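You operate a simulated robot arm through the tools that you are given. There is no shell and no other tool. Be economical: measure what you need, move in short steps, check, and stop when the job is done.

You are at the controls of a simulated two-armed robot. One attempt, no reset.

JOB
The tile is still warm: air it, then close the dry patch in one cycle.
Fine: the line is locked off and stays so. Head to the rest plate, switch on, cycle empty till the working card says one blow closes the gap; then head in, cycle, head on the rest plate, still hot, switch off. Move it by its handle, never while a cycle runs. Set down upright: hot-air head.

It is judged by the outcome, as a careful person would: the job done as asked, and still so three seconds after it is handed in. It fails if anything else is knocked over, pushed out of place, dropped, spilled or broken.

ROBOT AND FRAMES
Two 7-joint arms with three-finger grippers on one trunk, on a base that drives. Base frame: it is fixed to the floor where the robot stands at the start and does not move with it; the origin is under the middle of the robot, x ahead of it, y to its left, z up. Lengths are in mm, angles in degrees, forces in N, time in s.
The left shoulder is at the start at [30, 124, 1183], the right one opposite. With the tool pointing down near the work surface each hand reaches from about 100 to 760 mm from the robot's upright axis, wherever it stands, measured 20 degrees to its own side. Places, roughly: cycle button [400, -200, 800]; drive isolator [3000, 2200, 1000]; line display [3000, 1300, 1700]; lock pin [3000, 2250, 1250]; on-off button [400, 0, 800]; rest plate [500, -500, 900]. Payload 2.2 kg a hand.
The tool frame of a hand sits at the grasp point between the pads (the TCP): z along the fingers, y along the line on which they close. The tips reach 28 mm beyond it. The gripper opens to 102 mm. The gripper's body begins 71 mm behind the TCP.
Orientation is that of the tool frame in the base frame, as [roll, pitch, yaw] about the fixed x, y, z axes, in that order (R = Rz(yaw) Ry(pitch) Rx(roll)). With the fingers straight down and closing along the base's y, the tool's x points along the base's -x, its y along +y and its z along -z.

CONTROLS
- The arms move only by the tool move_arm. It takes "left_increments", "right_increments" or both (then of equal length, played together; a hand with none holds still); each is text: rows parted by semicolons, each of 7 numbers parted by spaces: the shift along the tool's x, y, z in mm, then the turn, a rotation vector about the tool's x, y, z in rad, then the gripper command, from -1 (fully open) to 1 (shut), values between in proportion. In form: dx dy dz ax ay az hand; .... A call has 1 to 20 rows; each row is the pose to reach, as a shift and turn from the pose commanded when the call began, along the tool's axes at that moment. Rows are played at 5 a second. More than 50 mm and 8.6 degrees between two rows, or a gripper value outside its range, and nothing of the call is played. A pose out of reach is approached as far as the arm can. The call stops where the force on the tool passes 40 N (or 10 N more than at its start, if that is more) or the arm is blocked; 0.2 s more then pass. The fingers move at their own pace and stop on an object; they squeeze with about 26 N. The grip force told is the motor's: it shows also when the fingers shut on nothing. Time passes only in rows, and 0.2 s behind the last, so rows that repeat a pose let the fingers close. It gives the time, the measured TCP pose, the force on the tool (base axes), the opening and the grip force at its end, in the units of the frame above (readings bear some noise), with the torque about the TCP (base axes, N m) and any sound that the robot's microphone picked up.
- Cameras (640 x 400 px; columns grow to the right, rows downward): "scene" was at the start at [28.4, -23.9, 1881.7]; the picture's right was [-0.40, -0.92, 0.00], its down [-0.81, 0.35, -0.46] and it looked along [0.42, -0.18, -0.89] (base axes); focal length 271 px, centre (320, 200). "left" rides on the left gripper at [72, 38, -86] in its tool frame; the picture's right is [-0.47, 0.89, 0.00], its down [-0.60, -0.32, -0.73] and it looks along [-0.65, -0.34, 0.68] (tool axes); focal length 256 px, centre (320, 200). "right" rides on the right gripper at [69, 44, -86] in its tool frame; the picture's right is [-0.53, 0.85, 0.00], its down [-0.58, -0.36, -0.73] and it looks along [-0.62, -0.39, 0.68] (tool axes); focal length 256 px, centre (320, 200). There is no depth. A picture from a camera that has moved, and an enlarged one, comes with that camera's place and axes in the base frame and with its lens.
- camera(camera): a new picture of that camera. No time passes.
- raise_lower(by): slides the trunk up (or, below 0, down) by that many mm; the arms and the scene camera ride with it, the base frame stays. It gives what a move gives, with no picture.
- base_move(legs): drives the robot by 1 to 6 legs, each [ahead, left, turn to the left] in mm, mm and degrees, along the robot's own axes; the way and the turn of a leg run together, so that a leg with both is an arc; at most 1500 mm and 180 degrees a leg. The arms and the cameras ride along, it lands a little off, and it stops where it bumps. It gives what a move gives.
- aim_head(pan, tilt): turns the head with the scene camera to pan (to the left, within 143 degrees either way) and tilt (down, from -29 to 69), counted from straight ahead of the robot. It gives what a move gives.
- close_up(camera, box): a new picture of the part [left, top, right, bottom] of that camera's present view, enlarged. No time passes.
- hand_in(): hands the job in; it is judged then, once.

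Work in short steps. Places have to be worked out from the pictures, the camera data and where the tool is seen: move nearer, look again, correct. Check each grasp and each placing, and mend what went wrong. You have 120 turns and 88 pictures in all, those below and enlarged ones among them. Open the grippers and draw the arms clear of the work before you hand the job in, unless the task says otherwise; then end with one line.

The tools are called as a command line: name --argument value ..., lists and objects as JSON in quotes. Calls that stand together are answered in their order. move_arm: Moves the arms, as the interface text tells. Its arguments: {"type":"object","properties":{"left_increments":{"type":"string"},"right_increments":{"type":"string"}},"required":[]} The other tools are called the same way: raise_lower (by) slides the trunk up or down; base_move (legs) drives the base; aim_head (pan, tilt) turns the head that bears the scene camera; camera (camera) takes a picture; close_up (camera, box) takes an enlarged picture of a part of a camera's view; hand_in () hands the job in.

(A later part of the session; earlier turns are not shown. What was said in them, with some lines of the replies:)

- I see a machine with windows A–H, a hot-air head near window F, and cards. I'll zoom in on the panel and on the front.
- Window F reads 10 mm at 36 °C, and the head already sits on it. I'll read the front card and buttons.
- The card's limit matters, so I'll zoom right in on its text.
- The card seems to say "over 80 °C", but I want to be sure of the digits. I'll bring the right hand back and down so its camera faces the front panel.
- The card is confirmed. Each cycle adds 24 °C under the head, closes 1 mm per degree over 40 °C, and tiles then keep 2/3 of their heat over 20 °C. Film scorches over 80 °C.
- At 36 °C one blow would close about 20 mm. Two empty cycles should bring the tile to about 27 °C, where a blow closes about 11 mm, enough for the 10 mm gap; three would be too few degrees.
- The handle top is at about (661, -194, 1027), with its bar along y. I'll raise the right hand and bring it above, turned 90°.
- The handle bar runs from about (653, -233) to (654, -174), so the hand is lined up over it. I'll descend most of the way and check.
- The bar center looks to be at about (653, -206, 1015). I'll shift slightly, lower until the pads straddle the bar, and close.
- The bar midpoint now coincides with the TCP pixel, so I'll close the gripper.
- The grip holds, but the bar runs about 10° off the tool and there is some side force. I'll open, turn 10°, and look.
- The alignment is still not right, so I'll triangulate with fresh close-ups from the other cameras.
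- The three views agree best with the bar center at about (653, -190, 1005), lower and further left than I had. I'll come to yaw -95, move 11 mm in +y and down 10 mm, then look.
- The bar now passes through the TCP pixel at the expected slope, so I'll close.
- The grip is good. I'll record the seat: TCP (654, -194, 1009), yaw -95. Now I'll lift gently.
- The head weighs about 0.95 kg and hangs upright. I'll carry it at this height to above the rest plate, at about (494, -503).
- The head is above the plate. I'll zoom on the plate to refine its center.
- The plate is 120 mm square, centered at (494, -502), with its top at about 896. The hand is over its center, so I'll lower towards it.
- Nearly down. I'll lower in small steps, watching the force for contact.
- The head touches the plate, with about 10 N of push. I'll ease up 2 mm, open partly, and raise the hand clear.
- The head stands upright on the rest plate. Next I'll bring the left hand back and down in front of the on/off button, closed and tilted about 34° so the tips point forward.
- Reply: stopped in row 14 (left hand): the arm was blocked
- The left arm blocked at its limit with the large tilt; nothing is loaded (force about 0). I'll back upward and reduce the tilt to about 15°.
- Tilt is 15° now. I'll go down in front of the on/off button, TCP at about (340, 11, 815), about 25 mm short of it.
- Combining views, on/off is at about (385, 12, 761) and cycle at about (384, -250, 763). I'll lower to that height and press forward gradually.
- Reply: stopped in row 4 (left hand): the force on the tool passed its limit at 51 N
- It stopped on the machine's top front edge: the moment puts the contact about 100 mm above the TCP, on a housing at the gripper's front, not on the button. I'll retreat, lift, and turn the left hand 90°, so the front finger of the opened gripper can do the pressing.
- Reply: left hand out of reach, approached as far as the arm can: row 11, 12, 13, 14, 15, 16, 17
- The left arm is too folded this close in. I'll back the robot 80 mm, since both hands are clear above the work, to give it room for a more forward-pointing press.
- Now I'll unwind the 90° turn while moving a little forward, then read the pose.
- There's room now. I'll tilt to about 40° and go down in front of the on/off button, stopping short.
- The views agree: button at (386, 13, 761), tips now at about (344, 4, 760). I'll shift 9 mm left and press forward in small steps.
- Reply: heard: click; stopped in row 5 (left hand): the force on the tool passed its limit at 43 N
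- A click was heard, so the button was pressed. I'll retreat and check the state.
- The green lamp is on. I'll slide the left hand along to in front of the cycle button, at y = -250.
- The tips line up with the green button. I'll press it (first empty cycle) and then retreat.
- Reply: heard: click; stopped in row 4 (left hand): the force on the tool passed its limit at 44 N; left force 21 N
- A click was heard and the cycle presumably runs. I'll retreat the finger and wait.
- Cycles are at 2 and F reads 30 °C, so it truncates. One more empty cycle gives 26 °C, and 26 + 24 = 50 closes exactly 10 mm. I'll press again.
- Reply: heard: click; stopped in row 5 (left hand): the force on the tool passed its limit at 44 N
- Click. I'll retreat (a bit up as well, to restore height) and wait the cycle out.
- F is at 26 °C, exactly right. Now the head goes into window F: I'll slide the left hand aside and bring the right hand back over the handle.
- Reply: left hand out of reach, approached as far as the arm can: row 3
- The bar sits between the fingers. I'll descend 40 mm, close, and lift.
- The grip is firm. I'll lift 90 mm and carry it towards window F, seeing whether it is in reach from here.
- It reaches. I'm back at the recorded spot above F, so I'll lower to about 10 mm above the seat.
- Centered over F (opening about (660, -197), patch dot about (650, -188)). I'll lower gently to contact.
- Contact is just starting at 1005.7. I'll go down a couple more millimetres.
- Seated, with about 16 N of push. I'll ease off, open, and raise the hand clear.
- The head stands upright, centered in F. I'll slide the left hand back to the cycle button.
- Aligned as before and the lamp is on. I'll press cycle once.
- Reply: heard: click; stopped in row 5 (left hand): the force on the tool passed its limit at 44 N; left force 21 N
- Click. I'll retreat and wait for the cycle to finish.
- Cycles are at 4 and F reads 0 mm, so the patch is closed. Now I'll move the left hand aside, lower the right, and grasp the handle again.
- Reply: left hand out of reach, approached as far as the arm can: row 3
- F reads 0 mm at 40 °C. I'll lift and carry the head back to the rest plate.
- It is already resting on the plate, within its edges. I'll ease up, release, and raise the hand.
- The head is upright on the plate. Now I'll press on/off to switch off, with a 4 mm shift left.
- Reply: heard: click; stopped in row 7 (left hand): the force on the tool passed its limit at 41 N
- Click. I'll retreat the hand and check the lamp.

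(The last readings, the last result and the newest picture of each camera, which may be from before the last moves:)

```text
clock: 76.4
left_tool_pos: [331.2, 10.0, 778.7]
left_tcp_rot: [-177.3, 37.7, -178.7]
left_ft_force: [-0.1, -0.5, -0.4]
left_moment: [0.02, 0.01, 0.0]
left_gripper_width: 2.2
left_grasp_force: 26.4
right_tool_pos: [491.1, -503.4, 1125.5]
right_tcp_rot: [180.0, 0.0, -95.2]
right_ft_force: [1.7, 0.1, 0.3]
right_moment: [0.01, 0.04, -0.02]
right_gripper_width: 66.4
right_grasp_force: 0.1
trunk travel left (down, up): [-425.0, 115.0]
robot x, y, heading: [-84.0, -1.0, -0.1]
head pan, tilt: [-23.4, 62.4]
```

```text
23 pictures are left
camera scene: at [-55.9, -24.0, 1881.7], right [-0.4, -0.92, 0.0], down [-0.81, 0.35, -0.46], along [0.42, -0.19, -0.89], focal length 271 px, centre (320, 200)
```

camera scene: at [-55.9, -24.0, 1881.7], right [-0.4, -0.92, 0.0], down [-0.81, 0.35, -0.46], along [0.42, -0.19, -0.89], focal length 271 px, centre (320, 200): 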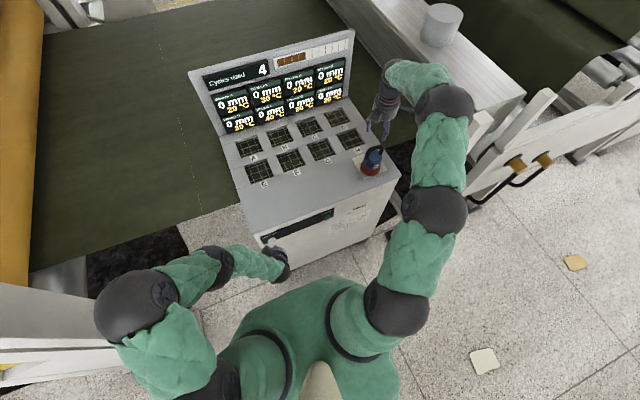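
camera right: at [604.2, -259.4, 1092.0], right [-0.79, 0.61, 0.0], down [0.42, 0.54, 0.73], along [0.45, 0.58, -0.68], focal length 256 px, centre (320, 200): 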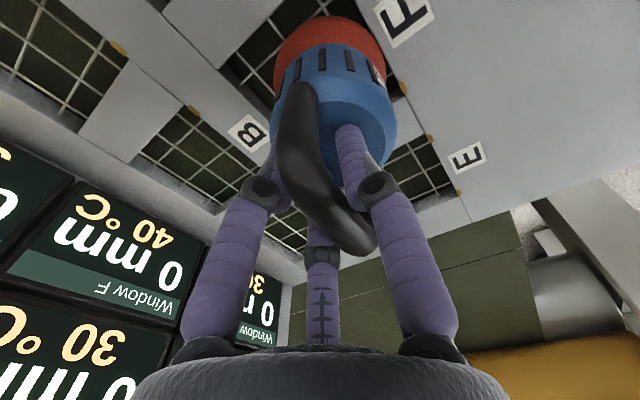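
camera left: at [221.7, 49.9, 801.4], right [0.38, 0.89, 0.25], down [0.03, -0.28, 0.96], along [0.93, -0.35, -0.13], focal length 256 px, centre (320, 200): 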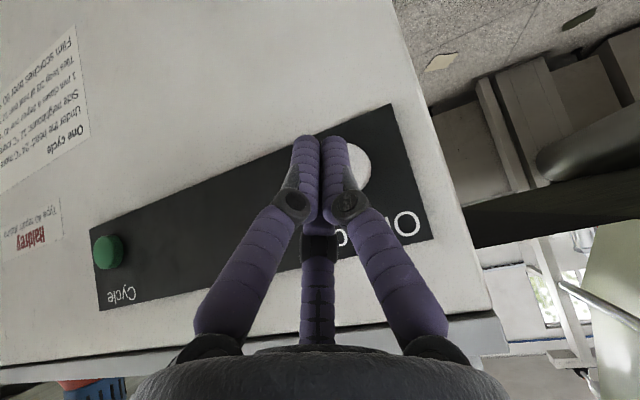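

The lamp is off, and the head is upright on the plate. I'll draw both hands clear and open the grippers.

move_arm --left_increments "-12 0 -16 0 0 0 1; -24 0 -32 0 0 0 1; -37 0 -48 0 0 0 1; -49 0 -63 0 0 0 1; -49 0 -63 0 0 0 -1; -49 0 -63 0 0 0 -1; -49 0 -63 0 0 0 -1" --right_increments "0 0 -30 0 0 0 -0.3; 0 0 -60 0 0 0 -0.3; -7 36 -60 0 0 0 -0.3; -14 72 -60 0 0 0 -0.3; -20 108 -60 0 0 0 -1; -27 143 -60 0 0 0 -1; -27 143 -60 0 0 0 -1"

close_up --camera "scene" --box '[190, 20, 430, 200]'

```text
clock: 78.0
left_tool_pos: [332.3, 13.6, 857.5]
left_tcp_rot: [-177.3, 37.5, -178.9]
left_ft_force: [1.2, 0.3, 0.0]
left_moment: [0.0, 0.02, 0.0]
left_gripper_width: 101.8
left_grasp_force: 0.1
right_tool_pos: [350.5, -463.8, 1186.7]
right_tcp_rot: [179.9, 0.0, -95.2]
right_ft_force: [-0.2, 0.1, -0.6]
right_moment: [0.05, 0.03, -0.02]
right_gripper_width: 102.1
right_grasp_force: 0.1
trunk travel left (down, up): [-425.0, 115.0]
robot x, y, heading: [-82.3, -2.3, -0.0]
head pan, tilt: [-23.4, 62.4]
```

```text
2.22 times, centred on (310, 110) of scene
camera zoom: at [-54.4, -24.8, 1881.6], right [-0.4, -0.92, 0.0], down [-0.81, 0.35, -0.46], along [0.42, -0.18, -0.89], focal length 602 px, centre (342, 400)
```

zoom: 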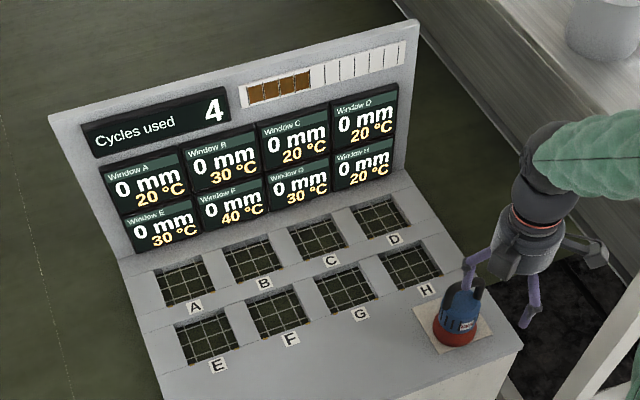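

Every window reads 0 mm, the station is off, the head is upright on the rest plate, and both hands are clear. Handing in.

hand_in

```text
The job is handed in.
```

The job is done: after two empty cycles brought the tile from 36 to 26 °C, one cycle closed the gap in window F from 10 mm to 0; the head is upright on the rest plate, the station is off, and I did not touch the line lock-off.
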